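You operate a simulated robot arm through the tools that you are given. There is no shell and no other tool. Be economical: measure what you need, move in short steps, check, and stop when the job is done.

You run a simulated robot arm. Do the job below in one go: nothing can be reset, and whatever is moved stays where it is left.

## Task
Oil the steel runway plate with the felt pad, then run the carriage out over it and back in.
Fine: oil from the oil tin; pad back on the tool ledge; brake on first; carriage back in to the last mark. Where these are worked on the way, their far stop is far enough and under half their travel is too little: sliding carriage. A coat counts when it lies all over at full strength: go over it till it gets no stronger.
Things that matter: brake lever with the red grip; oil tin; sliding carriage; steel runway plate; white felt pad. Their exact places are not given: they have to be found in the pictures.

Only the result counts: the job must be done as asked and must still hold three seconds after the hand-in. Knocking over, shifting, dropping, spilling or breaking anything else fails it.

## Robot
A 7-joint arm with a fingered hand on a trunk, on a base that drives. Base frame: it is fixed to the floor where the robot stands at the start and does not move with it; the origin is under the middle of the robot, x ahead of it, y to its left, z up; the surface under the hand at the start is at about z = 880. Units: mm, degrees, N and s.
Its first joint turns from -166.0 to 166.0 degrees. Places, roughly: brake lever with the red grip [700, 0, 700]; oil tin [700, 0, 900]; sliding carriage [800, 800, 900]; steel runway plate [800, 200, 900]. Payload 4 kg.
The tool frame sits at the grasp point between the pads (the TCP): z along the fingers, y along the line on which they close. The tips reach 30 mm beyond it. The gripper opens to 104 mm. The gripper's body begins 35 mm behind the TCP. The gripper is a hand of 4 fingers: y runs from the thumb to the fingers, the wrist lies at [-15, -113, -190] in the tool frame, and closing takes about 1.5 s.
Orientation is that of the tool frame in the base frame, as a unit quaternion [w, x, y, z]. With the fingers straight down and the wrist toward the robot, the tool's x, y and z point along [0, 1, 0], [1, 0, 0] and [0, 0, -1] of the base frame.

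## Interface
- The arm moves only by the tool servo_tool. Its argument "motion" is a list of rows, each a list of 7 numbers: the shift along the base's x, y, z in units of 20 mm (1.0 is 20 mm), then the turn, a rotation vector about the base's x, y, z in units of 4 degrees (1.0 is 4 degrees), then the closure, from 0 (fully open) to 1 (shut). In form: [[tx, ty, tz, rx, ry, rz, gripper], ...]. A call has 1 to 10 rows; each row shifts and turns the commanded pose from where the row before left it. A call with a number of a shift or a turn outside -1 to 1 is refused whole. Rows are played at 5 a second. More than 50 mm and 8.6 degrees between two rows, or a gripper value outside its range, and nothing of the call is played. Where a pose cannot be reached the arm comes as near as it can. A force on the tool above 60 N (or 10 N above the force at the start of the call, whichever is more), or a blocked arm, ends the call early, and 0.2 s more pass. The fingers move at their own pace (about 153 mm/s each) and stop on an object; they squeeze with about 27 N. The grip force told is the motor's: it shows also when the fingers shut on nothing. Time passes only in rows, and 0.2 s behind the last, so rows that do not move let the fingers close. It gives the time, the measured TCP pose, the force on the tool (base axes), the opening and the grip force at its end, in the units of the frame above (readings bear some noise), with the torque about the TCP (base axes, N m) and any sound that the robot's microphone picked up.
- Cameras (640 x 400 px; columns grow to the right, rows downward): "scene" is now at [329.7, 207.9, 1233.1]; the picture's right is [0.06, -1.00, 0.00], its down [-0.51, -0.03, -0.86] and it looks along [0.86, 0.05, -0.51] (base axes); focal length 214 px, centre (320, 200). "wrist" rides on the gripper at [61, -92, -130] in the tool frame; the picture's right is [-0.81, 0.28, -0.52], its down [-0.53, -0.71, 0.46] and it looks along [-0.24, 0.64, 0.72] (tool axes); focal length 275 px, centre (320, 200).
- capture(camera): a new picture of that camera. It takes no simulated time.
- drive_base(legs): drives the robot by 1 to 6 legs, each [ahead, left, turn to the left] in mm, mm and degrees, along the robot's own axes; the way and the turn of a leg run together, so that a leg with both is an arc; at most 1500 mm and 180 degrees a leg. The arm and the cameras ride along, it lands a little off, and it stops where it bumps. It gives what a move gives.
- set_grasp(shape): the hand has 4 fingers and takes this shape, open, in about a second: jaw (thumb against the fingers, like two jaws); tri (thumb and two fingers); tip (a fingertip pinch); poke (one finger out to press); point (the index stretched); flat (the hand flat); cup (the hand cupped); fist (a fist). The gripper value then closes the fingers along that shape, each until it touches; the sizes above hold for jaw. It gives what a move gives, with no picture.
- turn_head(pan, tilt): turns the head with the scene camera to pan (to the left, within 143 degrees either way) and tilt (down, from -29 to 69), counted from straight ahead of the robot. It gives what a move gives.
- probe_pixels(camera, pixels): for up to 12 pixels [column, row] of the newest picture of that camera ("zoom" is the newest enlarged one), the place [x, y, z] in the base frame of the surface seen there, good to about 2 mm. It takes no simulated time.
- inspect(camera, box): a new picture of the part [left, top, right, bottom] of that camera's present view, enlarged. It takes no simulated time.
- finish_job(): hands the job in; it is judged then, once.

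Work in short steps. Measure before you move; look again where a grasp or a placing could have gone wrong, and mend it. You have 80 turns and 68 pictures in all, those below and enlarged ones among them. Open the gripper and draw the arm clear of the work before you hand the job in, unless the task says otherwise; then end with one line.

The tools are called after "Emit:" by a JSON object that holds its "api" and its "payload". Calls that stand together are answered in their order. servo_tool: Moves the arm, as the interface text tells. Its arguments: {"type":"object","properties":{"motion":{"type":"array","items":{"type":"array","items":{"type":"number"}}}},"required":["motion"]} The other tools are called the same way: set_grasp (shape) gives the hand a shape; drive_base (legs) drives the base; turn_head (pan, tilt) turns the head that bears the scene camera; capture (camera) takes a picture; probe_pixels (camera, pixels) gives the place of the surface under pixels of a picture; inspect (camera, box) takes an enlarged picture of a part of a camera's view; finish_job () hands the job in.

At the start:

```text
clock: 0.0
ee_pos: [735.6, 30.3, 1182.3]
orientation: [0.0, 0.707, 0.707, 0.0]
contact_force: [0.6, -0.6, 0.5]
ft_torque: [0.01, 0.03, -0.01]
gripper_width: 103.3
grip_force: 0.1
shape: jaw
robot x, y, heading: [1.3, 1.4, -0.1]
head pan, tilt: [3.5, 30.6]
```

scene: 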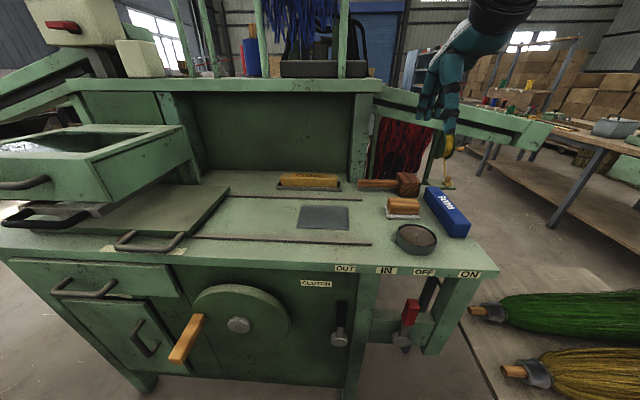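
wrist: 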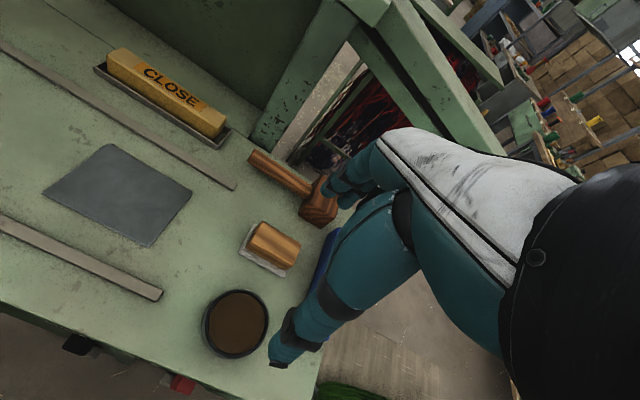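

The scene shows the bench: plate near (323,217), pad near (404,208), tin (415,238), brake lever (408,315), carriage with handle (150,240). I enlarge those areas for a closer look.

Emit:
{"api": "inspect", "payload": {"camera": "scene", "box": [280, 160, 500, 360]}}

Emit:
{"api": "inspect", "payload": {"camera": "scene", "box": [0, 160, 280, 340]}}

Emit:
{"api": "probe_pixels", "payload": {"camera": "scene", "pixels": [[303, 206], [349, 207], [297, 227], [348, 230], [403, 202], [403, 216], [415, 240], [411, 305], [404, 340], [122, 243], [180, 240], [447, 212]]}}

```text
2.00 times, centred on (390, 260) of scene
```

zoom: 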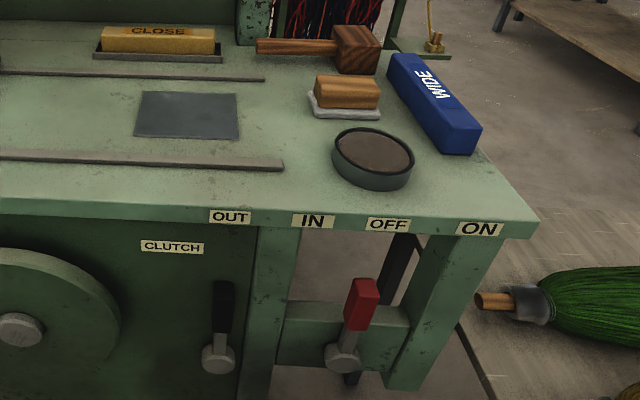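

```text
2.22 times, centred on (140, 250) of scene
```

zoom: 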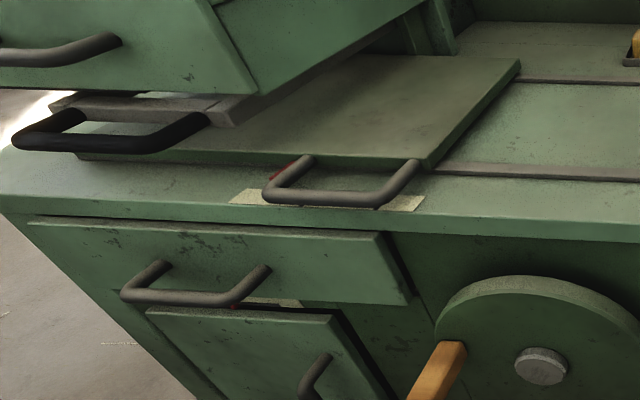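

```text
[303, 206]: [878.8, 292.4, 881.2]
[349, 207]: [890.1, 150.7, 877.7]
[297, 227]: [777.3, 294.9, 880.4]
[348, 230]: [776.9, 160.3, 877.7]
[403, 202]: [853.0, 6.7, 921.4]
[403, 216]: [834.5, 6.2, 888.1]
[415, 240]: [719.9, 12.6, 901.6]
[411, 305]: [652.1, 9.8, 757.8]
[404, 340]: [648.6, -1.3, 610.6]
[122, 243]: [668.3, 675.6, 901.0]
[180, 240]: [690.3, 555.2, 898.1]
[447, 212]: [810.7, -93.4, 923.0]
```

Pad, tin and brake found; the carriage seems to be the flat board on the rails. I turn the head left to see the carriage and its marks better.

Emit:
{"api": "turn_head", "payload": {"pan": 50, "tilt": 38}}

Emit:
{"api": "capture", "payload": {"camera": "scene"}}

Emit:
{"api": "inspect", "payload": {"camera": "scene", "box": [220, 120, 480, 300]}}

```text
clock: 1.1
ee_pos: [735.2, 29.5, 1182.2]
orientation: [0.0, 0.708, 0.707, -0.001]
contact_force: [-0.4, -0.2, 0.1]
ft_torque: [0.02, 0.04, 0.01]
gripper_width: 103.9
grip_force: 0.1
shape: jaw
robot x, y, heading: [-1.5, 1.6, 0.0]
head pan, tilt: [50.0, 38.0]
```

```text
63 pictures are left
```

scene: 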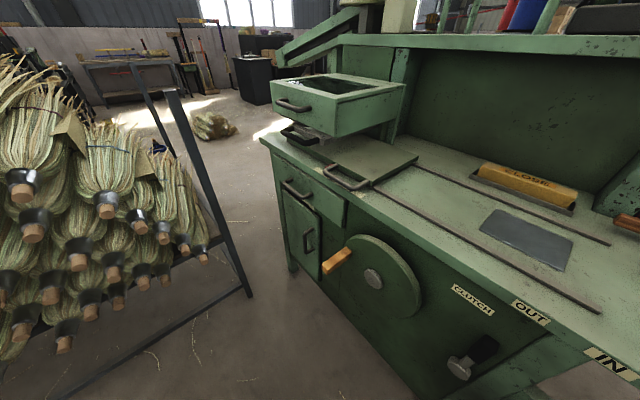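

```text
2.22 times, centred on (350, 210) of scene
```

zoom: 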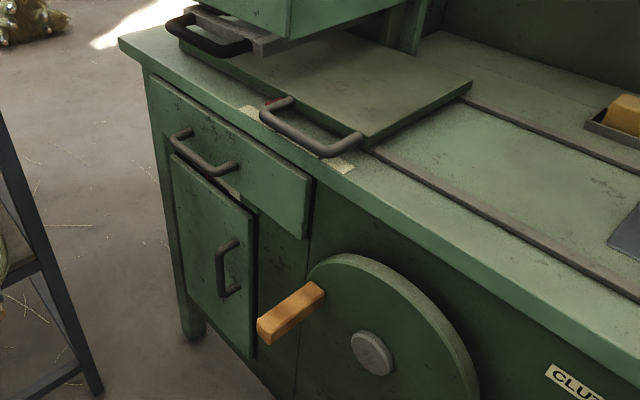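

I zoom in tightly on the mark strip under the carriage handle and probe the carriage geometry.

Emit:
{"api": "inspect", "payload": {"camera": "scene", "box": [300, 150, 380, 200]}}

Emit:
{"api": "probe_pixels", "payload": {"camera": "scene", "pixels": [[372, 181], [414, 157], [388, 165], [347, 184], [326, 168], [369, 185], [322, 165], [362, 190], [285, 130], [316, 141], [376, 195], [602, 310]]}}

```text
8.00 times, centred on (340, 175) of scene
```

zoom: 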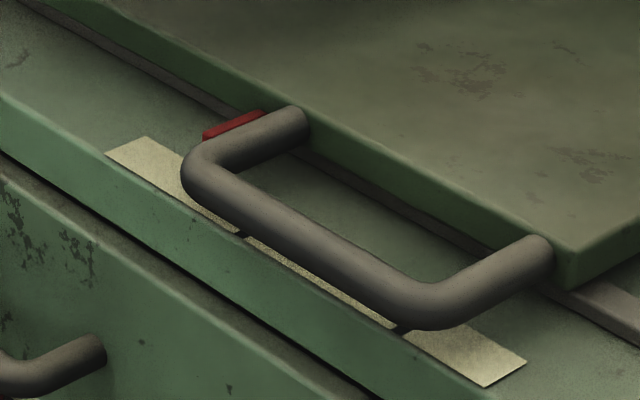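

```text
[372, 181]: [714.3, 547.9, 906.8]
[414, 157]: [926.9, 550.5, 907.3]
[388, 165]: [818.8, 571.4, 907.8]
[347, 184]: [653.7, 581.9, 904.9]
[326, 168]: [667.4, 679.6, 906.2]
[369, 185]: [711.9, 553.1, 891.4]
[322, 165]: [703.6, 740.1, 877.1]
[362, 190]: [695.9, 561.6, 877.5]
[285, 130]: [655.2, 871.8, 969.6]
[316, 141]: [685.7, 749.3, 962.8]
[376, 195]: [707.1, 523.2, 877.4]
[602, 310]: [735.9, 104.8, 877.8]
```

The strip has dark mark lines and the carriage has a red pointer. I probe these in the enlarged picture.

Emit:
{"api": "probe_pixels", "payload": {"camera": "zoom", "pixels": [[235, 125], [210, 132], [125, 155], [150, 140], [240, 234], [402, 329], [520, 362], [485, 385], [296, 115], [535, 245], [350, 250], [170, 170]]}}

Emit:
{"api": "turn_head", "payload": {"pan": 40, "tilt": 60}}

Emit:
{"api": "capture", "payload": {"camera": "scene"}}

```text
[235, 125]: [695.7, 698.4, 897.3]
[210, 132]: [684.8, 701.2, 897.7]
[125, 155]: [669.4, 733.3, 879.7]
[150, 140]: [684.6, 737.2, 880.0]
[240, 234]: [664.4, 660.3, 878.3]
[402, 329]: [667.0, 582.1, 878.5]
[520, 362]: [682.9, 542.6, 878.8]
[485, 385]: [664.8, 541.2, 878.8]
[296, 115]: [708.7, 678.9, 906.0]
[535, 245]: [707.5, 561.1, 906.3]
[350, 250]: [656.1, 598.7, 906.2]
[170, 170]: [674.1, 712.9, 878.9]
```

```text
clock: 2.0
ee_pos: [735.8, 29.4, 1182.2]
orientation: [0.0, 0.707, 0.708, 0.0]
contact_force: [0.2, 0.5, 0.3]
ft_torque: [0.0, -0.02, -0.02]
gripper_width: 103.5
grip_force: 0.0
shape: jaw
robot x, y, heading: [-0.5, 3.2, -0.0]
head pan, tilt: [40.0, 60.0]
```

```text
60 pictures are left
```

scene: 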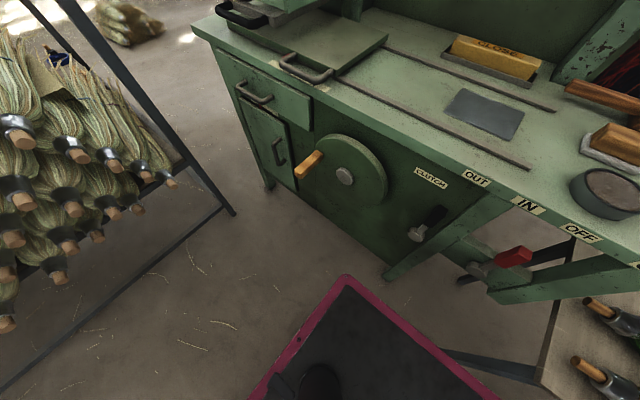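

The strip runs y≈541–735 with marks near 582 and 660, pointer at ≈698. Now I look at the brake lever area and labels up close.

Emit:
{"api": "turn_head", "payload": {"pan": -15, "tilt": 55}}

Emit:
{"api": "capture", "payload": {"camera": "scene"}}

```text
clock: 3.2
ee_pos: [735.2, 29.9, 1181.8]
orientation: [0.0, 0.707, 0.708, 0.001]
contact_force: [0.2, -0.1, 0.1]
ft_torque: [0.02, 0.03, -0.01]
gripper_width: 103.7
grip_force: 0.0
shape: jaw
robot x, y, heading: [0.8, 1.2, -0.2]
head pan, tilt: [-15.0, 55.0]
```

```text
59 pictures are left
```

scene: 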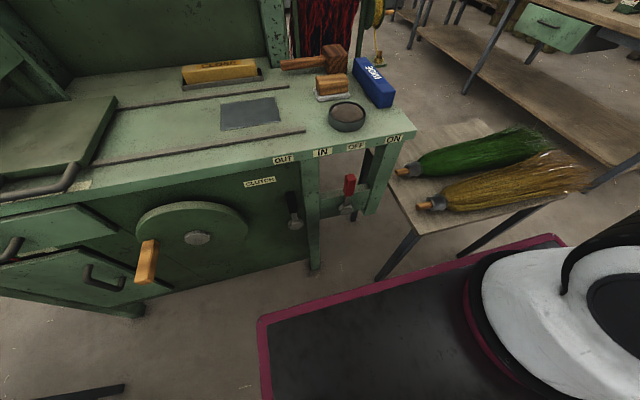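

Emit:
{"api": "inspect", "payload": {"camera": "scene", "box": [260, 60, 420, 240]}}

Emit:
{"api": "probe_pixels", "payload": {"camera": "scene", "pixels": [[349, 178], [349, 186], [350, 192], [346, 209], [344, 199], [283, 159], [322, 153], [356, 146], [393, 138], [292, 200], [296, 223], [313, 190]]}}

```text
2.22 times, centred on (340, 150) of scene
```

zoom: 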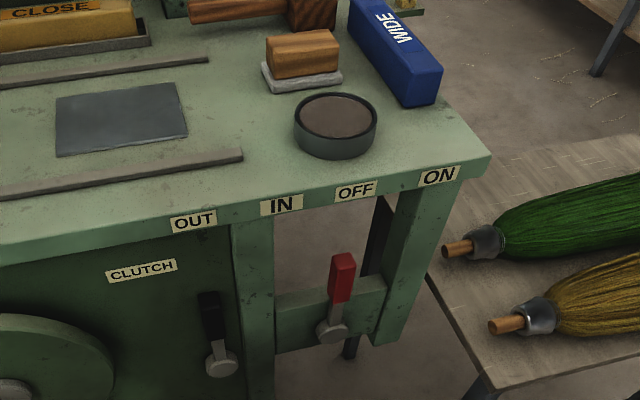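

```text
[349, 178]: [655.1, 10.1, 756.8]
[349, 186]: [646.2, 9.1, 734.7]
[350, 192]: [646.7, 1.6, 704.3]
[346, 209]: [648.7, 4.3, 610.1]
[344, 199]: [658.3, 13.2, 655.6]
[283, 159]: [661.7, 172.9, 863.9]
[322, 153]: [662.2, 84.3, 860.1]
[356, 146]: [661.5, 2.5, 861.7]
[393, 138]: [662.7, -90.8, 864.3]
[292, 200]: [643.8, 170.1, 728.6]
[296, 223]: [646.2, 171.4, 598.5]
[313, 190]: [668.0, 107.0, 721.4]
```

The brake lever pivots about x at about [655,3,610], grip z≈690–760 at OFF (y≈2), ON label at y≈−91. I'll push the grip toward −y with the closed hand tilted 45° forward; first drawing back and descending in front of the bench.

Emit:
{"api": "servo_tool", "payload": {"motion": [[-0.75, 0.25, -0.5, 0, -1, 0, 1], [-0.75, 0.25, -0.5, 0, -1, 0, 1], [-0.75, 0.25, -0.5, 0, -1, 0, 1], [-0.75, 0.25, -0.5, 0, -1, 0, 1], [-0.75, 0.25, -0.5, 0, -1, 0, 1], [-0.75, 0.25, -0.5, 0, -1, 0, 1], [-0.75, 0.25, -0.5, 0, -1, 0, 1], [-0.75, 0.25, -0.5, 0, -1, 0, 1], [-0.75, 0.25, -0.5, 0, -1, 0, 1], [-0.75, 0.25, -0.5, 0, -1, 0, 1]]}}

Emit:
{"api": "servo_tool", "payload": {"motion": [[0, 0, -1, 0, -0.125, 0, 1], [0, 0, -1, 0, -0.125, 0, 1], [0, 0, -1, 0, -0.125, 0, 1], [0, 0, -1, 0, -0.125, 0, 1], [0, 0, -1, 0, -0.125, 0, 1], [0, 0, -1, 0, -0.125, 0, 1], [0, 0, -1, 0, -0.125, 0, 1], [0, 0, -1, 0, -0.125, 0, 1], [0, 0, -1, 0, -0.125, 0, 1], [0, 0, -1, 0, -0.125, 0, 1]]}}

Emit:
{"api": "capture", "payload": {"camera": "scene"}}

Emit:
{"api": "capture", "payload": {"camera": "wrist"}}

```text
clock: 5.3
ee_pos: [649.8, 13.9, 1199.7]
orientation: [0.213, 0.738, 0.572, 0.288]
contact_force: [-1.1, -0.5, 0.0]
ft_torque: [-0.02, 0.0, -0.01]
gripper_width: 0.1
grip_force: 27.5
shape: jaw
out of reach, approached as far as the arm can: row 7, 8, 9, 10
robot x, y, heading: [0.7, 2.1, 0.2]
head pan, tilt: [-15.0, 55.0]
stopped in row 10: the arm was blocked; the commanded pose is now the measured one
```

```text
clock: 6.4
ee_pos: [693.2, 2.6, 1231.1]
orientation: [0.239, 0.74, 0.505, 0.376]
contact_force: [0.0, -1.0, -0.3]
ft_torque: [-0.01, 0.02, -0.01]
gripper_width: 0.2
grip_force: 26.8
shape: jaw
out of reach, approached as far as the arm can: row 1, 2, 3, 4, 5
robot x, y, heading: [1.5, 1.4, -0.0]
head pan, tilt: [-15.0, 55.0]
stopped in row 5: the arm was blocked; the commanded pose is now the measured one
```

```text
57 pictures are left
```

scene: 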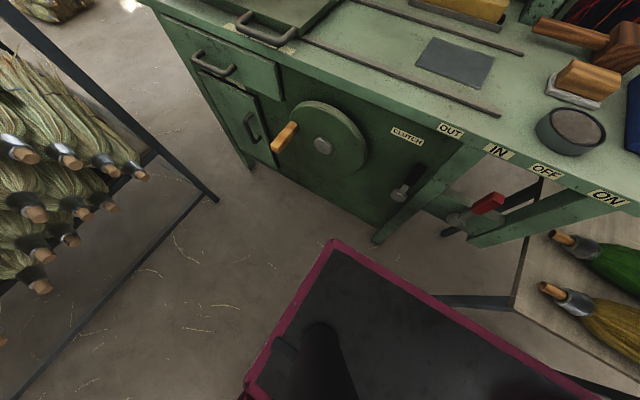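

```text
56 pictures are left
```

wrist: 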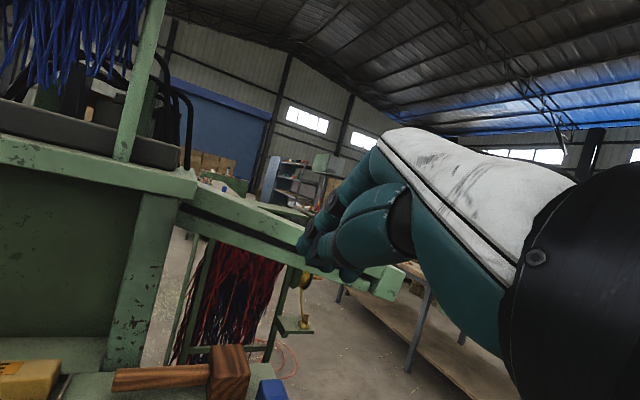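

The tilted pose is out of reach this close to the robot; the arm drifted. I drive back 300 mm so the lever sits at a comfortable distance, then straighten and descend.

Emit:
{"api": "drive_base", "payload": {"legs": [[-300, 0, 0]]}}

Emit:
{"api": "servo_tool", "payload": {"motion": [[0.6, 0.3, -0.6, -0.88, 0.37, 0.67, 1], [0.6, 0.3, -0.6, -0.88, 0.37, 0.67, 1], [0.6, 0.3, -0.6, -0.88, 0.37, 0.67, 1], [0.6, 0.3, -0.6, -0.88, 0.37, 0.67, 1], [0.6, 0.3, -0.6, -0.88, 0.37, 0.67, 1]]}}

```text
clock: 8.5
ee_pos: [395.5, -0.6, 1231.1]
orientation: [0.238, 0.742, 0.502, 0.374]
contact_force: [0.8, 0.6, -0.6]
ft_torque: [-0.01, 0.02, -0.01]
gripper_width: 0.3
grip_force: 27.2
shape: jaw
robot x, y, heading: [-298.4, -0.9, 0.1]
head pan, tilt: [-15.0, 55.0]
```

```text
clock: 9.7
ee_pos: [454.7, 27.6, 1170.6]
orientation: [0.271, 0.657, 0.65, 0.27]
contact_force: [0.2, 0.7, 0.1]
ft_torque: [-0.03, 0.0, -0.03]
gripper_width: 0.0
grip_force: 26.9
shape: jaw
robot x, y, heading: [-301.6, 2.9, 0.1]
head pan, tilt: [-15.0, 55.0]
```

The pose is now reached exactly. I descend in front of the bench: x to ~590, y to ~80, z toward 800.

Emit:
{"api": "servo_tool", "payload": {"motion": [[0.7, 0.27, -1, 0, 0, 0, 1], [0.7, 0.27, -1, 0, 0, 0, 1], [0.7, 0.27, -1, 0, 0, 0, 1], [0.7, 0.27, -1, 0, 0, 0, 1], [0.7, 0.27, -1, 0, 0, 0, 1], [0.7, 0.27, -1, 0, 0, 0, 1], [0.7, 0.27, -1, 0, 0, 0, 1], [0.7, 0.27, -1, 0, 0, 0, 1], [0.7, 0.27, -1, 0, 0, 0, 1], [0.2, 0.27, -1, 0, 0, 0, 1]]}}

Emit:
{"api": "servo_tool", "payload": {"motion": [[0, 0, -1, 0, 0, 0, 1], [0, 0, -1, 0, 0, 0, 1], [0, 0, -1, 0, 0, 0, 1], [0, 0, -1, 0, 0, 0, 1], [0, 0, -1, 0, 0, 0, 1], [0, 0, -1, 0, 0, 0, 1], [0, 0, -1, 0, 0, 0, 1], [0, 0, -1, 0, 0, 0, 1], [0, 0, -1, 0, 0, 0, 1], [0, 0, -1, 0, 0, 0, 1]]}}

Emit:
{"api": "turn_head", "payload": {"pan": 0, "tilt": 40}}

Emit:
{"api": "capture", "payload": {"camera": "scene"}}

Emit:
{"api": "capture", "payload": {"camera": "wrist"}}

```text
clock: 11.9
ee_pos: [583.9, 82.4, 971.1]
orientation: [0.271, 0.656, 0.649, 0.272]
contact_force: [0.2, -0.3, 0.0]
ft_torque: [-0.01, -0.02, 0.01]
gripper_width: 0.2
grip_force: 27.1
shape: jaw
robot x, y, heading: [-295.8, -0.6, 0.2]
head pan, tilt: [-15.0, 55.0]
```

```text
clock: 14.1
ee_pos: [585.2, 83.1, 769.4]
orientation: [0.27, 0.655, 0.652, 0.271]
contact_force: [-0.6, -0.1, 0.6]
ft_torque: [0.01, -0.02, -0.02]
gripper_width: 0.0
grip_force: 27.3
shape: jaw
robot x, y, heading: [-297.4, -0.1, 0.1]
head pan, tilt: [-15.0, 55.0]
```

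```text
clock: 14.8
ee_pos: [585.4, 81.8, 770.0]
orientation: [0.27, 0.656, 0.651, 0.271]
contact_force: [-0.6, 0.3, 1.1]
ft_torque: [-0.02, -0.01, -0.01]
gripper_width: 0.0
grip_force: 26.8
shape: jaw
robot x, y, heading: [-298.1, 2.2, 0.2]
head pan, tilt: [0.0, 40.0]
```

```text
55 pictures are left
```

scene: 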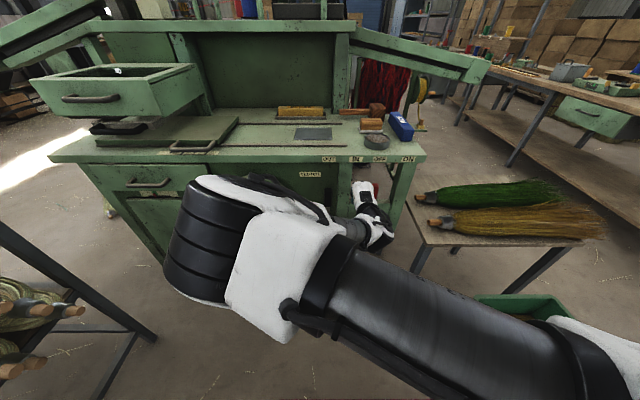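

```text
54 pictures are left
```

wrist: 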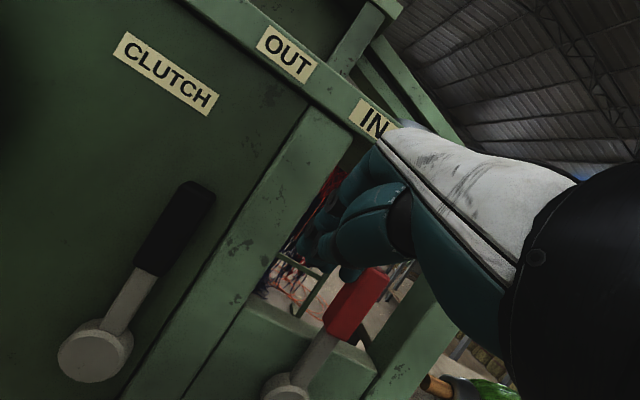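

The hand is left of and above the red grip at (355,300). I advance to bring the tips beside the grip (x≈650), z≈746, then push in −y.

Emit:
{"api": "servo_tool", "payload": {"motion": [[0.6, 0, -0.4, 0, 0, 0, 1], [0.6, 0, -0.4, 0, 0, 0, 1], [0.6, 0, -0.4, 0, 0, 0, 1], [0.6, 0, 0, 0, 0, 0, 1]]}}

Emit:
{"api": "servo_tool", "payload": {"motion": [[0, -0.7, 0, 0, 0, 0, 1], [0, -0.7, 0, 0, 0, 0, 1], [0, -0.7, 0, 0, 0, 0, 1], [0, -0.7, 0, 0, 0, 0, 1], [0, -0.7, -0.1, 0, 0, 0, 1]]}}

Emit:
{"api": "capture", "payload": {"camera": "wrist"}}

```text
clock: 15.8
ee_pos: [632.4, 83.1, 746.9]
orientation: [0.27, 0.655, 0.651, 0.271]
contact_force: [0.1, 0.1, 0.6]
ft_torque: [0.01, -0.02, 0.0]
gripper_width: 0.1
grip_force: 26.9
shape: jaw
robot x, y, heading: [-299.6, -6.5, -0.2]
head pan, tilt: [0.0, 40.0]
```

```text
clock: 17.0
ee_pos: [632.6, 10.9, 746.0]
orientation: [0.271, 0.655, 0.65, 0.272]
contact_force: [-6.5, 4.3, 5.7]
ft_torque: [-0.05, -0.13, -0.06]
gripper_width: 0.0
grip_force: 26.5
shape: jaw
robot x, y, heading: [-293.4, 1.4, 0.3]
head pan, tilt: [0.0, 40.0]
```

```text
53 pictures are left
```

wrist: 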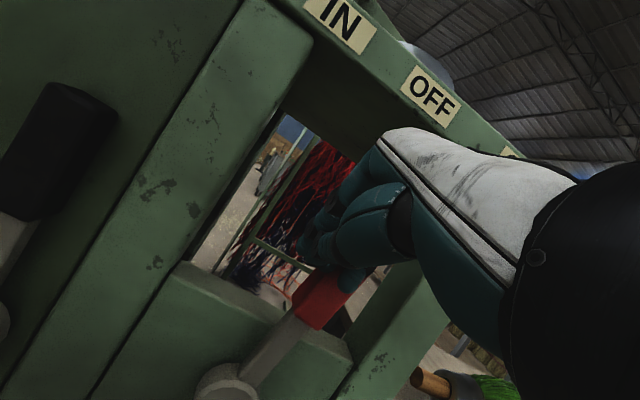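

The hand touches the grip (4 N in y) and it begins to swing. I keep pushing toward ON, lowering slightly with the arc.

Emit:
{"api": "servo_tool", "payload": {"motion": [[0, -0.7, -0.15, 0, 0, 0, 1], [0, -0.7, -0.2, 0, 0, 0, 1], [0, -0.7, -0.25, 0, 0, 0, 1], [0, -0.7, -0.3, 0, 0, 0, 1]]}}

Emit:
{"api": "capture", "payload": {"camera": "wrist"}}

Emit:
{"api": "inspect", "payload": {"camera": "scene", "box": [280, 140, 460, 260]}}

```text
clock: 18.0
ee_pos: [633.1, -41.4, 728.0]
orientation: [0.27, 0.655, 0.651, 0.272]
contact_force: [-7.3, 9.4, 8.2]
ft_torque: [-0.07, -0.13, -0.07]
gripper_width: 0.0
grip_force: 27.0
shape: jaw
robot x, y, heading: [-297.6, -3.5, 0.0]
head pan, tilt: [0.0, 40.0]
```

```text
52 pictures are left
```

wrist: 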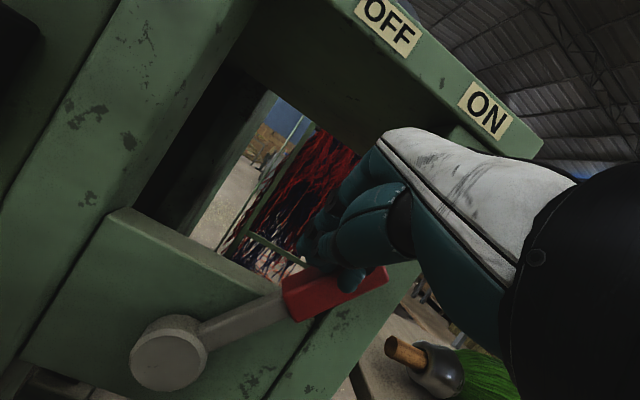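

```text
3.33 times, centred on (370, 200) of scene
```

zoom: 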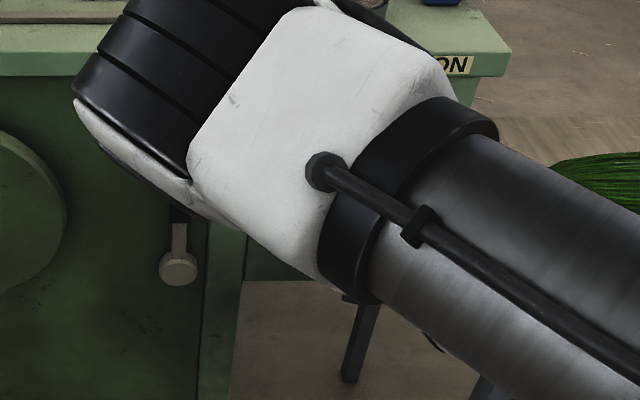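

The lever is swung about 45°. I keep pushing along its arc until it meets its stop.

Emit:
{"api": "servo_tool", "payload": {"motion": [[0, -0.6, -0.45, 0, 0, 0, 1], [0, -0.6, -0.5, 0, 0, 0, 1], [0, -0.5, -0.55, 0, 0, 0, 1], [0, 0, 0, 0, 0, 0, 1]]}}

Emit:
{"api": "capture", "payload": {"camera": "wrist"}}

```text
clock: 18.5
ee_pos: [635.4, -40.9, 725.2]
orientation: [0.27, 0.648, 0.653, 0.283]
contact_force: [-14.2, 11.4, 17.2]
ft_torque: [0.0, -0.18, -0.13]
gripper_width: 0.1
grip_force: 27.2
shape: jaw
robot x, y, heading: [-300.1, 1.8, 0.3]
head pan, tilt: [0.0, 40.0]
stopped in row 2: the force on the tool passed its limit at 72 N (the readings are from after the stop); the commanded pose is now the measured one
```

```text
50 pictures are left
```

wrist: 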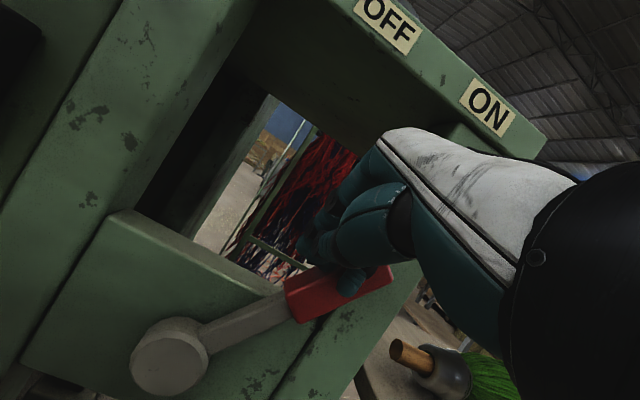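

The push ran into a hard stop at 72 N. I probe the lever to check its angle and that the wrist view's red grip points at ON.

Emit:
{"api": "probe_pixels", "payload": {"camera": "wrist", "pixels": [[170, 350], [300, 290], [370, 285], [487, 107], [320, 310], [240, 325], [400, 290]]}}

Emit:
{"api": "servo_tool", "payload": {"motion": [[-0.3, 0.5, 0.3, 0, 0, 0, 1], [-0.8, 0.8, 0.3, 0, 0, 0, 1], [-1, 0.8, 0, 0, 0, 0, 1], [-1, 0, 0, 0, 0, 0, 1]]}}

Emit:
{"api": "capture", "payload": {"camera": "wrist"}}

```text
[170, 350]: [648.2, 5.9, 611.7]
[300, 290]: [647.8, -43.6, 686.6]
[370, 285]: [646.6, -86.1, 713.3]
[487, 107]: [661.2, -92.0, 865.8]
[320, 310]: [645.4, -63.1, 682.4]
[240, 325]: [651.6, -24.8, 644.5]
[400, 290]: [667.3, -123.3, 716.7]
```

```text
clock: 19.5
ee_pos: [575.0, -4.2, 735.8]
orientation: [0.27, 0.651, 0.652, 0.28]
contact_force: [0.8, -0.1, -0.2]
ft_torque: [0.05, 0.03, 0.01]
gripper_width: 0.0
grip_force: 26.7
shape: jaw
robot x, y, heading: [-301.5, -1.9, -0.2]
head pan, tilt: [0.0, 40.0]
```

```text
49 pictures are left
```

wrist: 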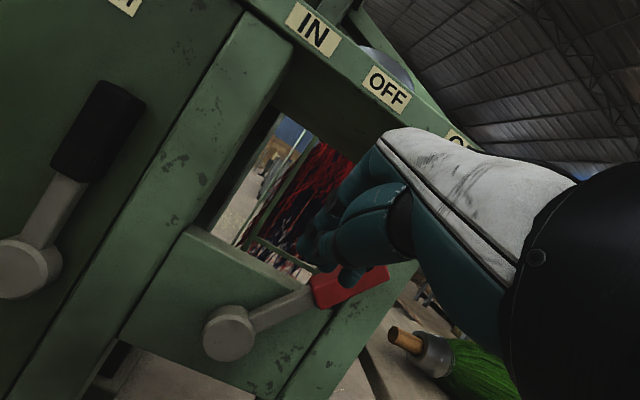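

The lever stays at about 42° after release. To be sure it is at its own stop, I push once more, slightly shallower.

Emit:
{"api": "servo_tool", "payload": {"motion": [[0.9, -0.3, 0.1, 0, 0, 0, 1], [0.9, -0.3, 0, 0, 0, 0, 1], [0.8, -0.3, 0, 0, 0, 0, 1], [0, -0.4, -0.36, 0, 0, 0, 1], [0, -0.4, -0.36, 0, 0, 0, 1], [0, -0.4, -0.36, 0, 0, 0, 1], [0, -0.4, -0.36, 0, 0, 0, 1]]}}

Emit:
{"api": "capture", "payload": {"camera": "wrist"}}

```text
clock: 21.0
ee_pos: [625.9, -38.6, 717.5]
orientation: [0.269, 0.643, 0.656, 0.29]
contact_force: [-20.5, 10.1, 17.1]
ft_torque: [-0.08, -0.03, -0.06]
gripper_width: 0.0
grip_force: 27.5
shape: jaw
robot x, y, heading: [-302.1, 2.3, 0.3]
head pan, tilt: [0.0, 40.0]
stopped in row 7: the force on the tool passed its limit at 72 N (the readings are from after the stop); the commanded pose is now the measured one
```

```text
48 pictures are left
```

wrist: 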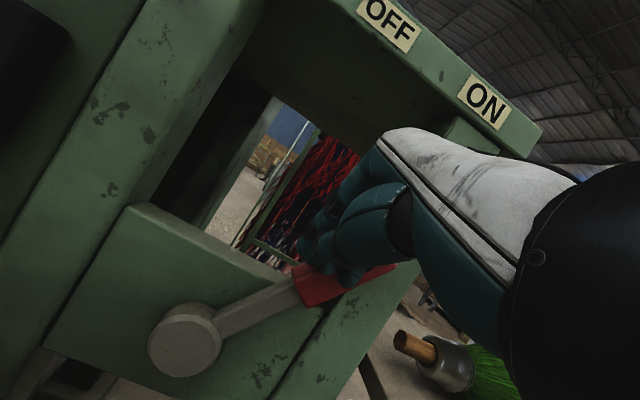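

The lever has not moved further: it is at its stop, brake ON. I back away, rise and turn the tool vertical again.

Emit:
{"api": "servo_tool", "payload": {"motion": [[-0.3, 0.5, 0.4, 0, 0, 0, 1], [-1, 0.5, 0.3, 0, 0, 0, 1], [-1, 0, 0, 0, 0, 0, 1], [-1, 0, 0.5, 0, 0, 0, 1], [0, 0, 1, 0, 0, 0, 1], [0, 0, 1, 0, 0, 0, 1], [0, 0, 1, 0, 0, 0, 1], [0, 0, 1, 0, 0, 0, 1], [0, 0, 1, 0, 0, 0, 1], [0, 0, 1, 0, 0, 0, 1]]}}

Emit:
{"api": "servo_tool", "payload": {"motion": [[0, 0, 1, 0, 0, 0, 0], [0, 0, 1, 0, 0, 0, 0], [0, 0, 1, 0, 0, 0, 0], [0, 0, 1, 0, 0, 0, 0], [0, 0, 1, -0.1, 1, 0, 0], [0, 0, 1, -0.1, 1, -0.1, 0], [0, 0, 1, -0.1, 1, -0.1, 0], [0, 0, 1, -0.1, 1, -0.1, 0], [0, 0, 1, 0, 1, 0, 0], [0, 0, 1, 0, 1, 0, 0]]}}

Emit:
{"api": "servo_tool", "payload": {"motion": [[0, 0, 0, 0, 1, 0, 0], [0, 0, 0, 0, 1, 0, 0], [0, 0, 0, 0, 1, 0, 0], [0, 0, 0, 0, 1, 0, 0], [0, 0, 0, 0, 1, 0, 0], [0, 0, 0, 0, 0.6, 0, 0]]}}

Emit:
{"api": "drive_base", "payload": {"legs": [[200, 0, 0]]}}

Emit:
{"api": "turn_head", "payload": {"pan": -12, "tilt": 40}}

Emit:
{"api": "capture", "payload": {"camera": "scene"}}

```text
clock: 23.2
ee_pos: [559.1, -23.1, 857.3]
orientation: [0.269, 0.644, 0.655, 0.289]
contact_force: [-0.1, 0.1, 0.1]
ft_torque: [-0.01, 0.0, 0.0]
gripper_width: 0.0
grip_force: 27.1
shape: jaw
robot x, y, heading: [-297.6, -0.8, 0.3]
head pan, tilt: [0.0, 40.0]
```

```text
clock: 25.4
ee_pos: [561.7, -21.3, 1059.7]
orientation: [0.139, 0.692, 0.695, 0.135]
contact_force: [0.1, -0.7, -0.1]
ft_torque: [-0.02, 0.02, -0.04]
gripper_width: 103.7
grip_force: 0.1
shape: jaw
robot x, y, heading: [-297.0, 4.0, 0.3]
head pan, tilt: [0.0, 40.0]
```

```text
clock: 26.8
ee_pos: [561.3, -16.6, 1060.7]
orientation: [0.026, 0.699, 0.714, 0.038]
contact_force: [-1.0, -0.2, 0.2]
ft_torque: [0.02, -0.01, 0.04]
gripper_width: 103.7
grip_force: 0.1
shape: jaw
out of reach, approached as far as the arm can: row 4
robot x, y, heading: [-296.8, -1.9, 0.3]
head pan, tilt: [0.0, 40.0]
```

```text
clock: 28.4
ee_pos: [763.1, -12.9, 1059.2]
orientation: [0.027, 0.699, 0.714, 0.038]
contact_force: [0.2, 0.0, -0.5]
ft_torque: [0.0, 0.02, 0.03]
gripper_width: 103.9
grip_force: 0.1
shape: jaw
robot x, y, heading: [-98.9, 0.2, 0.1]
head pan, tilt: [0.0, 40.0]
```

```text
clock: 29.2
ee_pos: [761.9, -13.3, 1059.1]
orientation: [0.027, 0.699, 0.714, 0.039]
contact_force: [-0.5, -0.5, 0.4]
ft_torque: [0.02, 0.02, -0.01]
gripper_width: 103.7
grip_force: 0.1
shape: jaw
robot x, y, heading: [-98.3, 5.8, 0.2]
head pan, tilt: [-12.0, 40.0]
```

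```text
47 pictures are left
```

scene: 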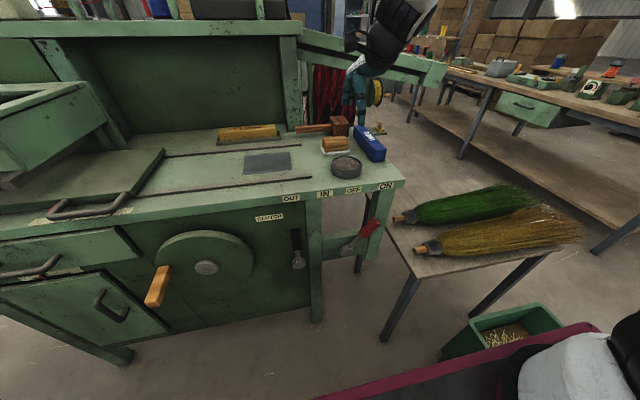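

The brake is visibly over at ON (360,240). Now I enlarge the tool area to measure the pad, tin and ledge.

Emit:
{"api": "inspect", "payload": {"camera": "scene", "box": [230, 105, 400, 205]}}

Emit:
{"api": "capture", "payload": {"camera": "wrist"}}

```text
3.76 times, centred on (315, 155) of scene
```

zoom: 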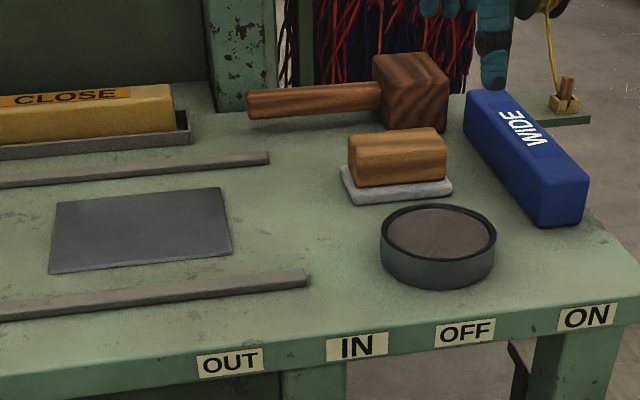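

```text
45 pictures are left
```

wrist: 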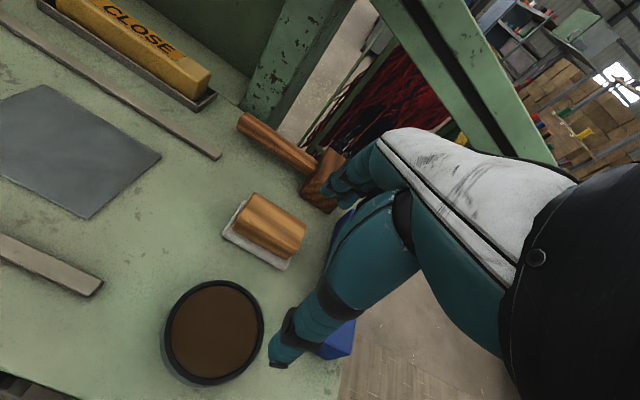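

I probe the pad's handle and felt corners, tin rim and tin inside, plate corners.

Emit:
{"api": "probe_pixels", "payload": {"camera": "zoom", "pixels": [[350, 138], [444, 130], [357, 160], [443, 153], [341, 168], [352, 202], [451, 190], [440, 233], [385, 225], [494, 240], [440, 287], [415, 90]]}}

Emit:
{"api": "probe_pixels", "payload": {"camera": "wrist", "pixels": [[250, 196], [305, 228], [290, 258], [237, 230], [224, 236], [281, 268], [215, 335], [218, 286], [250, 345], [160, 155], [45, 86], [88, 217]]}}

```text
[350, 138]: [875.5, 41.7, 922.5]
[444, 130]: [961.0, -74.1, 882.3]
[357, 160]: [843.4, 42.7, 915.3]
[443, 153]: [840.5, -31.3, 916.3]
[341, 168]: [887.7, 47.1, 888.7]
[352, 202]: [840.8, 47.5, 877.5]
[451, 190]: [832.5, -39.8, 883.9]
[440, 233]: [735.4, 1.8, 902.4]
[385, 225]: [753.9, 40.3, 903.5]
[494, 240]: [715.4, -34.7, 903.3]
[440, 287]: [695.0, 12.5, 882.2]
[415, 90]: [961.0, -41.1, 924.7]
```

```text
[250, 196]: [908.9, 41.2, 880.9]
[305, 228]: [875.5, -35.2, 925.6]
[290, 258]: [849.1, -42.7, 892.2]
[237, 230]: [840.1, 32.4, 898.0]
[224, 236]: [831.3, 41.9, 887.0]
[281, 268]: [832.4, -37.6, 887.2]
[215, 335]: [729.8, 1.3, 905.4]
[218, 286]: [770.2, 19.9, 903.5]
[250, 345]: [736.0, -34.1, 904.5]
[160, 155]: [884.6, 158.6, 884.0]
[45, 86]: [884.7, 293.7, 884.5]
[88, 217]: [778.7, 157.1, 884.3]
```

Pad handle: x≈840–878, y≈−32–40, top z≈925, felt 832–888 × −40–45, bottom ≈878; tin centre ≈(733,2), rim 904. I drive forward 100, straighten the tool and come above the pad.

Emit:
{"api": "drive_base", "payload": {"legs": [[95, 0, 0]]}}

Emit:
{"api": "servo_tool", "payload": {"motion": [[0, 0.4, 0, -0.11, 0.66, -0.15, 0.35], [0, 0.4, 0, -0.11, 0.66, -0.15, 0.35]]}}

```text
clock: 30.3
ee_pos: [854.6, -13.0, 1059.4]
orientation: [0.027, 0.698, 0.714, 0.039]
contact_force: [-0.4, 0.2, 0.2]
ft_torque: [0.01, -0.01, 0.02]
gripper_width: 103.9
grip_force: 0.1
shape: jaw
robot x, y, heading: [-7.2, 4.6, 0.3]
head pan, tilt: [-12.0, 40.0]
```

```text
clock: 30.9
ee_pos: [852.8, 4.2, 1060.6]
orientation: [0.001, 0.706, 0.708, 0.0]
contact_force: [-0.3, 0.2, 0.3]
ft_torque: [0.02, -0.02, 0.0]
gripper_width: 67.9
grip_force: 0.0
shape: jaw
robot x, y, heading: [-7.4, -1.5, 0.4]
head pan, tilt: [-12.0, 40.0]
```

Tool vertical over the pad. I descend to just above the handle and look.

Emit:
{"api": "servo_tool", "payload": {"motion": [[0.3, 0, -0.9, 0, 0, 0, 0.35], [0, 0, -0.9, 0, 0, 0, 0.35], [0, 0, -0.9, 0, 0, 0, 0.35], [0, 0, -0.9, 0, 0, 0, 0.35], [0, 0, -0.9, 0, 0, 0, 0.35]]}}

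Emit:
{"api": "capture", "payload": {"camera": "wrist"}}

Emit:
{"api": "inspect", "payload": {"camera": "scene", "box": [230, 80, 430, 205]}}

```text
clock: 32.1
ee_pos: [858.2, 2.8, 971.0]
orientation: [0.001, 0.706, 0.708, 0.002]
contact_force: [-1.2, -0.5, -0.1]
ft_torque: [0.02, 0.03, 0.01]
gripper_width: 68.1
grip_force: 0.1
shape: jaw
robot x, y, heading: [-7.6, 3.0, 0.2]
head pan, tilt: [-12.0, 40.0]
```

```text
44 pictures are left
```

wrist: 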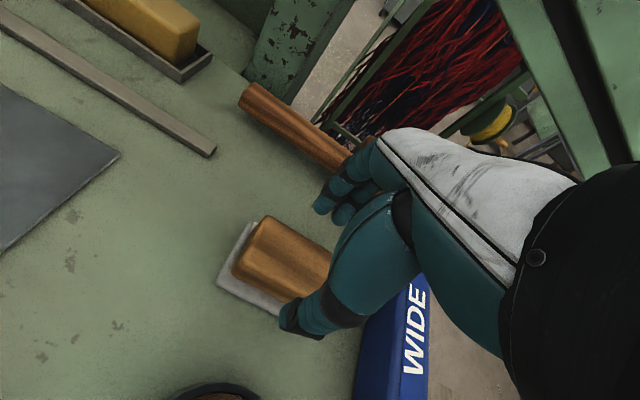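

```text
3.20 times, centred on (330, 142) of scene
```

zoom: 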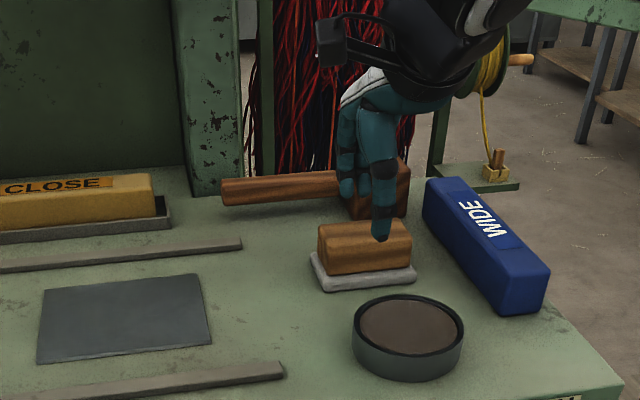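

Thumb is at the front side of the handle, fingers behind it, clear of the mallet. I go down to z≈923 and close.

Emit:
{"api": "servo_tool", "payload": {"motion": [[0, 0, -0.8, 0, 0, 0, 0.35], [0, 0, -0.8, 0, 0, 0, 0.35], [0, 0, -0.8, 0, 0, 0, 0.35], [0, 0, 0, 0, 0, 0, 0.35]]}}

Emit:
{"api": "servo_tool", "payload": {"motion": [[0, 0, 0, 0, 0, 0, 0.6], [0, 0, 0, 0, 0, 0, 0.8], [0, 0, 0, 0, 0, 0, 1], [0, 0, 0, 0, 0, 0, 1], [0, 0, 0, 0, 0, 0, 1], [0, 0, 0, 0, 0, 0, 1], [0, 0, 0, 0, 0, 0, 1]]}}

Emit:
{"api": "capture", "payload": {"camera": "wrist"}}

```text
clock: 33.1
ee_pos: [861.0, 4.3, 921.9]
orientation: [0.0, 0.707, 0.707, 0.0]
contact_force: [0.0, 0.6, 0.0]
ft_torque: [-0.04, 0.03, 0.0]
gripper_width: 67.9
grip_force: 0.0
shape: jaw
robot x, y, heading: [-2.0, 0.5, 0.1]
head pan, tilt: [-12.0, 40.0]
```

```text
clock: 34.7
ee_pos: [861.6, 3.7, 923.2]
orientation: [0.001, 0.707, 0.707, 0.0]
contact_force: [-0.3, 0.0, -0.1]
ft_torque: [0.0, 0.07, 0.03]
gripper_width: 42.1
grip_force: 26.3
shape: jaw
robot x, y, heading: [-4.1, -2.1, 0.2]
head pan, tilt: [-12.0, 40.0]
```

```text
42 pictures are left
```

wrist: 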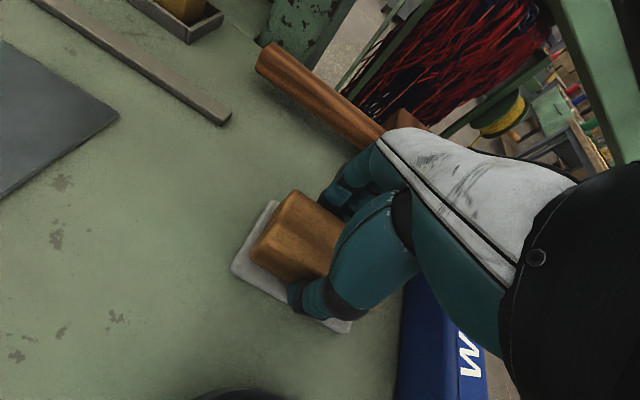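

Pad gripped (opening 42 mm), felt bottom is 45 mm below TCP. I lift and carry it over the tin at (733,2).

Emit:
{"api": "servo_tool", "payload": {"motion": [[0, 0, 0.8, 0, 0, 0, 1], [0, 0, 0.9, 0, 0, 0, 1], [0, 0, 0.9, 0, 0, 0, 1], [0, 0, 0.9, 0, 0, 0, 1], [-0.9, 0, 0, 0, 0, 0, 1], [-0.9, 0, 0, 0, 0, 0, 1], [-0.9, 0, 0, 0, 0, 0, 1], [-0.9, 0, 0, 0, 0, 0, 1], [-0.9, 0, 0, 0, 0, 0, 1], [-0.9, 0, 0, 0, 0, 0, 1]]}}

Emit:
{"api": "servo_tool", "payload": {"motion": [[-0.95, 0, 0, 0, 0, 0, 1], [0, 0, 0, 0, 0, 0, 1]]}}

Emit:
{"api": "inspect", "payload": {"camera": "scene", "box": [230, 80, 430, 205]}}

Emit:
{"api": "capture", "payload": {"camera": "wrist"}}

```text
clock: 36.9
ee_pos: [757.5, -15.0, 995.5]
orientation: [-0.005, 0.721, 0.692, 0.011]
contact_force: [1.0, 0.3, -1.2]
ft_torque: [0.0, 0.04, -0.01]
gripper_width: 41.6
grip_force: 27.3
shape: jaw
robot x, y, heading: [-5.2, 0.4, 0.3]
head pan, tilt: [-12.0, 40.0]
```

```text
clock: 37.5
ee_pos: [737.1, -6.6, 997.2]
orientation: [-0.008, 0.716, 0.698, 0.012]
contact_force: [1.0, -0.6, -0.5]
ft_torque: [-0.03, -0.01, -0.03]
gripper_width: 42.0
grip_force: 26.6
shape: jaw
robot x, y, heading: [-2.6, 2.7, 0.5]
head pan, tilt: [-12.0, 40.0]
```

```text
3.20 times, centred on (330, 142) of scene
```

zoom: 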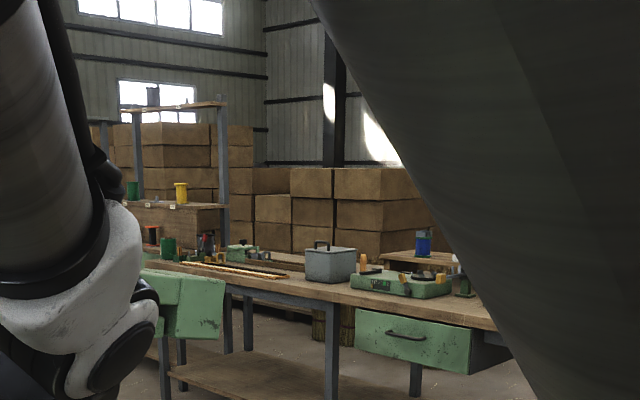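

```text
40 pictures are left
```

wrist: 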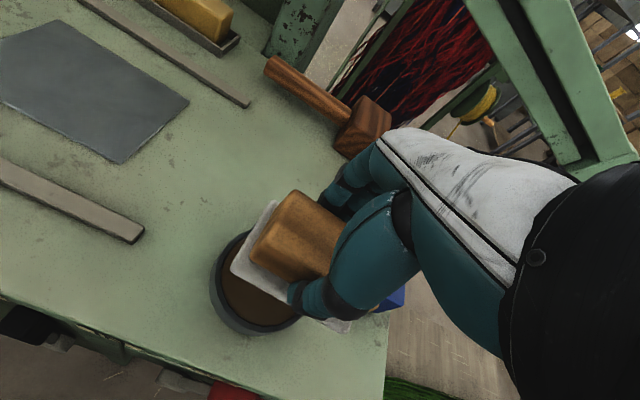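

The trunk swung around and the arm is lagging (y −6.6, slight turn). I let it settle with still rows.

Emit:
{"api": "servo_tool", "payload": {"motion": [[0, 0, 0, 0, 0, 0, 1], [0, 0, 0, 0, 0, 0, 1], [0, 0, 0, 0, 0, 0, 1], [0, 0, 0, 0, 0, 0, 1]]}}

```text
clock: 38.5
ee_pos: [737.1, -5.1, 996.2]
orientation: [-0.008, 0.716, 0.698, 0.012]
contact_force: [-0.1, 0.0, -1.4]
ft_torque: [0.03, 0.01, 0.0]
gripper_width: 41.8
grip_force: 27.5
shape: jaw
robot x, y, heading: [-5.0, 4.9, 0.2]
head pan, tilt: [-12.0, 40.0]
```

It doesn't converge: posture limit this close in. I drive back 80 mm and reapproach the tin with the arm further out.

Emit:
{"api": "drive_base", "payload": {"legs": [[-80, 0, 0]]}}

Emit:
{"api": "servo_tool", "payload": {"motion": [[0.9, 0.1, 0, 0, 0.25, 0, 1], [0.9, 0.1, 0, 0, 0.1, -0.2, 1], [0.9, 0.1, 0, 0, 0, -0.2, 1], [0.9, 0.1, 0, 0, 0, -0.2, 1], [0, 0, 0, 0, 0, 0, 1], [0, 0, 0, 0, 0, 0, 1]]}}

```text
clock: 39.5
ee_pos: [657.1, -5.3, 996.4]
orientation: [-0.008, 0.715, 0.699, 0.011]
contact_force: [0.0, -0.2, -0.1]
ft_torque: [-0.03, 0.04, 0.0]
gripper_width: 41.8
grip_force: 26.9
shape: jaw
robot x, y, heading: [-84.3, 0.3, 0.1]
head pan, tilt: [-12.0, 40.0]
```

```text
clock: 40.9
ee_pos: [729.7, 1.2, 996.6]
orientation: [-0.016, 0.731, 0.682, 0.003]
contact_force: [0.8, 1.1, -2.0]
ft_torque: [0.0, 0.01, -0.04]
gripper_width: 42.0
grip_force: 27.0
shape: jaw
robot x, y, heading: [-86.3, 1.9, 0.4]
head pan, tilt: [-12.0, 40.0]
```

The tool is about 4° off in yaw; I correct that and check the position over the tin.

Emit:
{"api": "servo_tool", "payload": {"motion": [[0.1, 0, 0, -0.19, -0.13, 0.5, 1], [0.1, 0.05, 0, -0.19, -0.13, 0.5, 1], [0, 0, 0, 0, 0, 0, 1], [0, 0, 0, 0, 0, 0, 1]]}}

Emit:
{"api": "turn_head", "payload": {"pan": 0, "tilt": 40}}

Emit:
{"api": "capture", "payload": {"camera": "scene"}}

```text
clock: 41.9
ee_pos: [734.0, 4.0, 997.2]
orientation: [0.0, 0.706, 0.709, 0.0]
contact_force: [-0.3, 1.2, -2.2]
ft_torque: [0.0, 0.0, 0.03]
gripper_width: 41.8
grip_force: 27.3
shape: jaw
robot x, y, heading: [-83.4, -0.6, 0.3]
head pan, tilt: [-12.0, 40.0]
```

```text
clock: 42.7
ee_pos: [733.6, 3.6, 997.4]
orientation: [-0.001, 0.706, 0.708, 0.0]
contact_force: [0.0, -0.4, -0.8]
ft_torque: [0.01, 0.02, -0.01]
gripper_width: 41.7
grip_force: 26.7
shape: jaw
robot x, y, heading: [-88.5, 0.6, 0.2]
head pan, tilt: [0.0, 40.0]
```

```text
39 pictures are left
```

scene: 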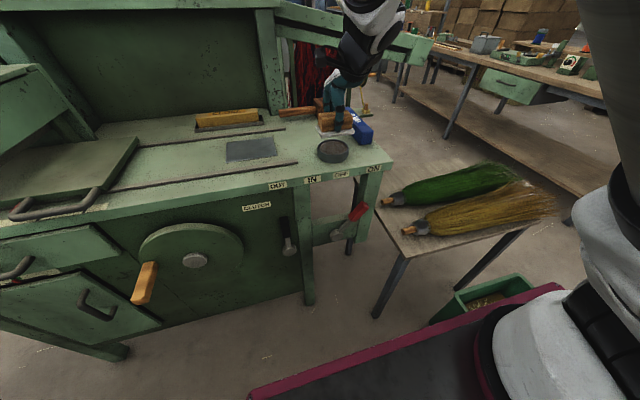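

Pose is exact now. I lower the pad onto the tin's oil: down 44 mm, then small steps with force watch.

Emit:
{"api": "servo_tool", "payload": {"motion": [[0, 0, -0.75, 0, 0, 0, 1], [0, 0, -0.75, 0, 0, 0, 1], [0, 0, -0.7, 0, 0, 0, 1], [0, 0, 0, 0, 0, 0, 1]]}}

Emit:
{"api": "servo_tool", "payload": {"motion": [[0, 0, -0.15, 0, 0, 0, 1], [0, 0, -0.1, 0, 0, 0, 1], [0, 0, 0, 0, 0, 0, 1]]}}

Emit:
{"api": "inspect", "payload": {"camera": "scene", "box": [260, 80, 420, 180]}}

```text
clock: 43.7
ee_pos: [732.4, 4.8, 952.6]
orientation: [0.0, 0.704, 0.71, 0.0]
contact_force: [-0.3, 0.4, -0.4]
ft_torque: [0.01, -0.01, -0.01]
gripper_width: 41.7
grip_force: 26.9
shape: jaw
robot x, y, heading: [-82.6, -0.3, 0.5]
head pan, tilt: [0.0, 40.0]
```

```text
clock: 44.5
ee_pos: [733.1, 4.6, 948.1]
orientation: [0.0, 0.706, 0.709, 0.001]
contact_force: [-0.3, 0.4, 0.2]
ft_torque: [0.03, -0.04, 0.0]
gripper_width: 41.6
grip_force: 26.6
shape: jaw
robot x, y, heading: [-84.4, 0.5, 0.3]
head pan, tilt: [0.0, 40.0]
```

```text
4.00 times, centred on (340, 130) of scene
```

zoom: 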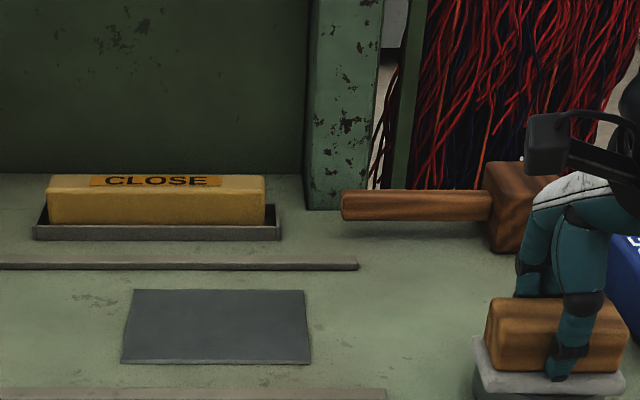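

No contact yet at z 948. I step down further until a light contact force appears.

Emit:
{"api": "servo_tool", "payload": {"motion": [[0, 0, -0.1, 0, 0, 0, 1], [0, 0, -0.1, 0, 0, 0, 1], [0, 0, 0, 0, 0, 0, 1]]}}

Emit:
{"api": "servo_tool", "payload": {"motion": [[0, 0, -0.1, 0, 0, 0, 1], [0, 0, 0, 0, 0, 0, 1], [0, 0, 0, 0, 0, 0, 1]]}}

Emit:
{"api": "capture", "payload": {"camera": "wrist"}}

```text
clock: 45.3
ee_pos: [732.7, 3.8, 947.6]
orientation: [0.0, 0.706, 0.708, 0.003]
contact_force: [-1.6, 3.1, 40.0]
ft_torque: [0.27, 0.88, 0.15]
gripper_width: 42.5
grip_force: 27.3
shape: jaw
robot x, y, heading: [-84.2, 1.0, 0.5]
head pan, tilt: [0.0, 40.0]
```

```text
clock: 45.7
ee_pos: [734.6, 3.5, 946.9]
orientation: [0.001, 0.706, 0.708, 0.004]
contact_force: [-1.2, -0.2, 18.9]
ft_torque: [0.02, 0.26, 0.06]
gripper_width: 42.6
grip_force: 27.0
shape: jaw
robot x, y, heading: [-86.4, -1.8, 0.3]
head pan, tilt: [0.0, 40.0]
stopped in row 2: the force on the tool passed its limit at 64 N (the readings are from after the stop); the commanded pose is now the measured one
```

```text
37 pictures are left
```

wrist: 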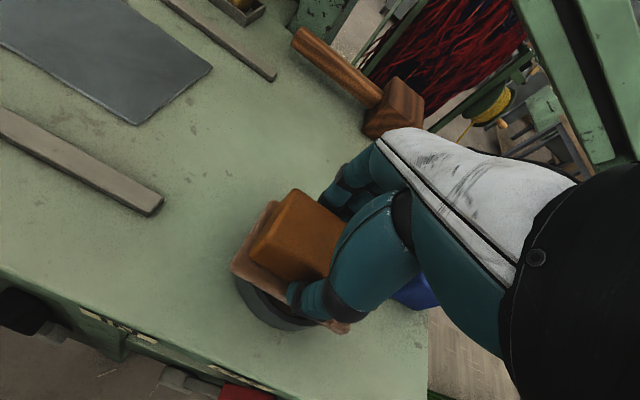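

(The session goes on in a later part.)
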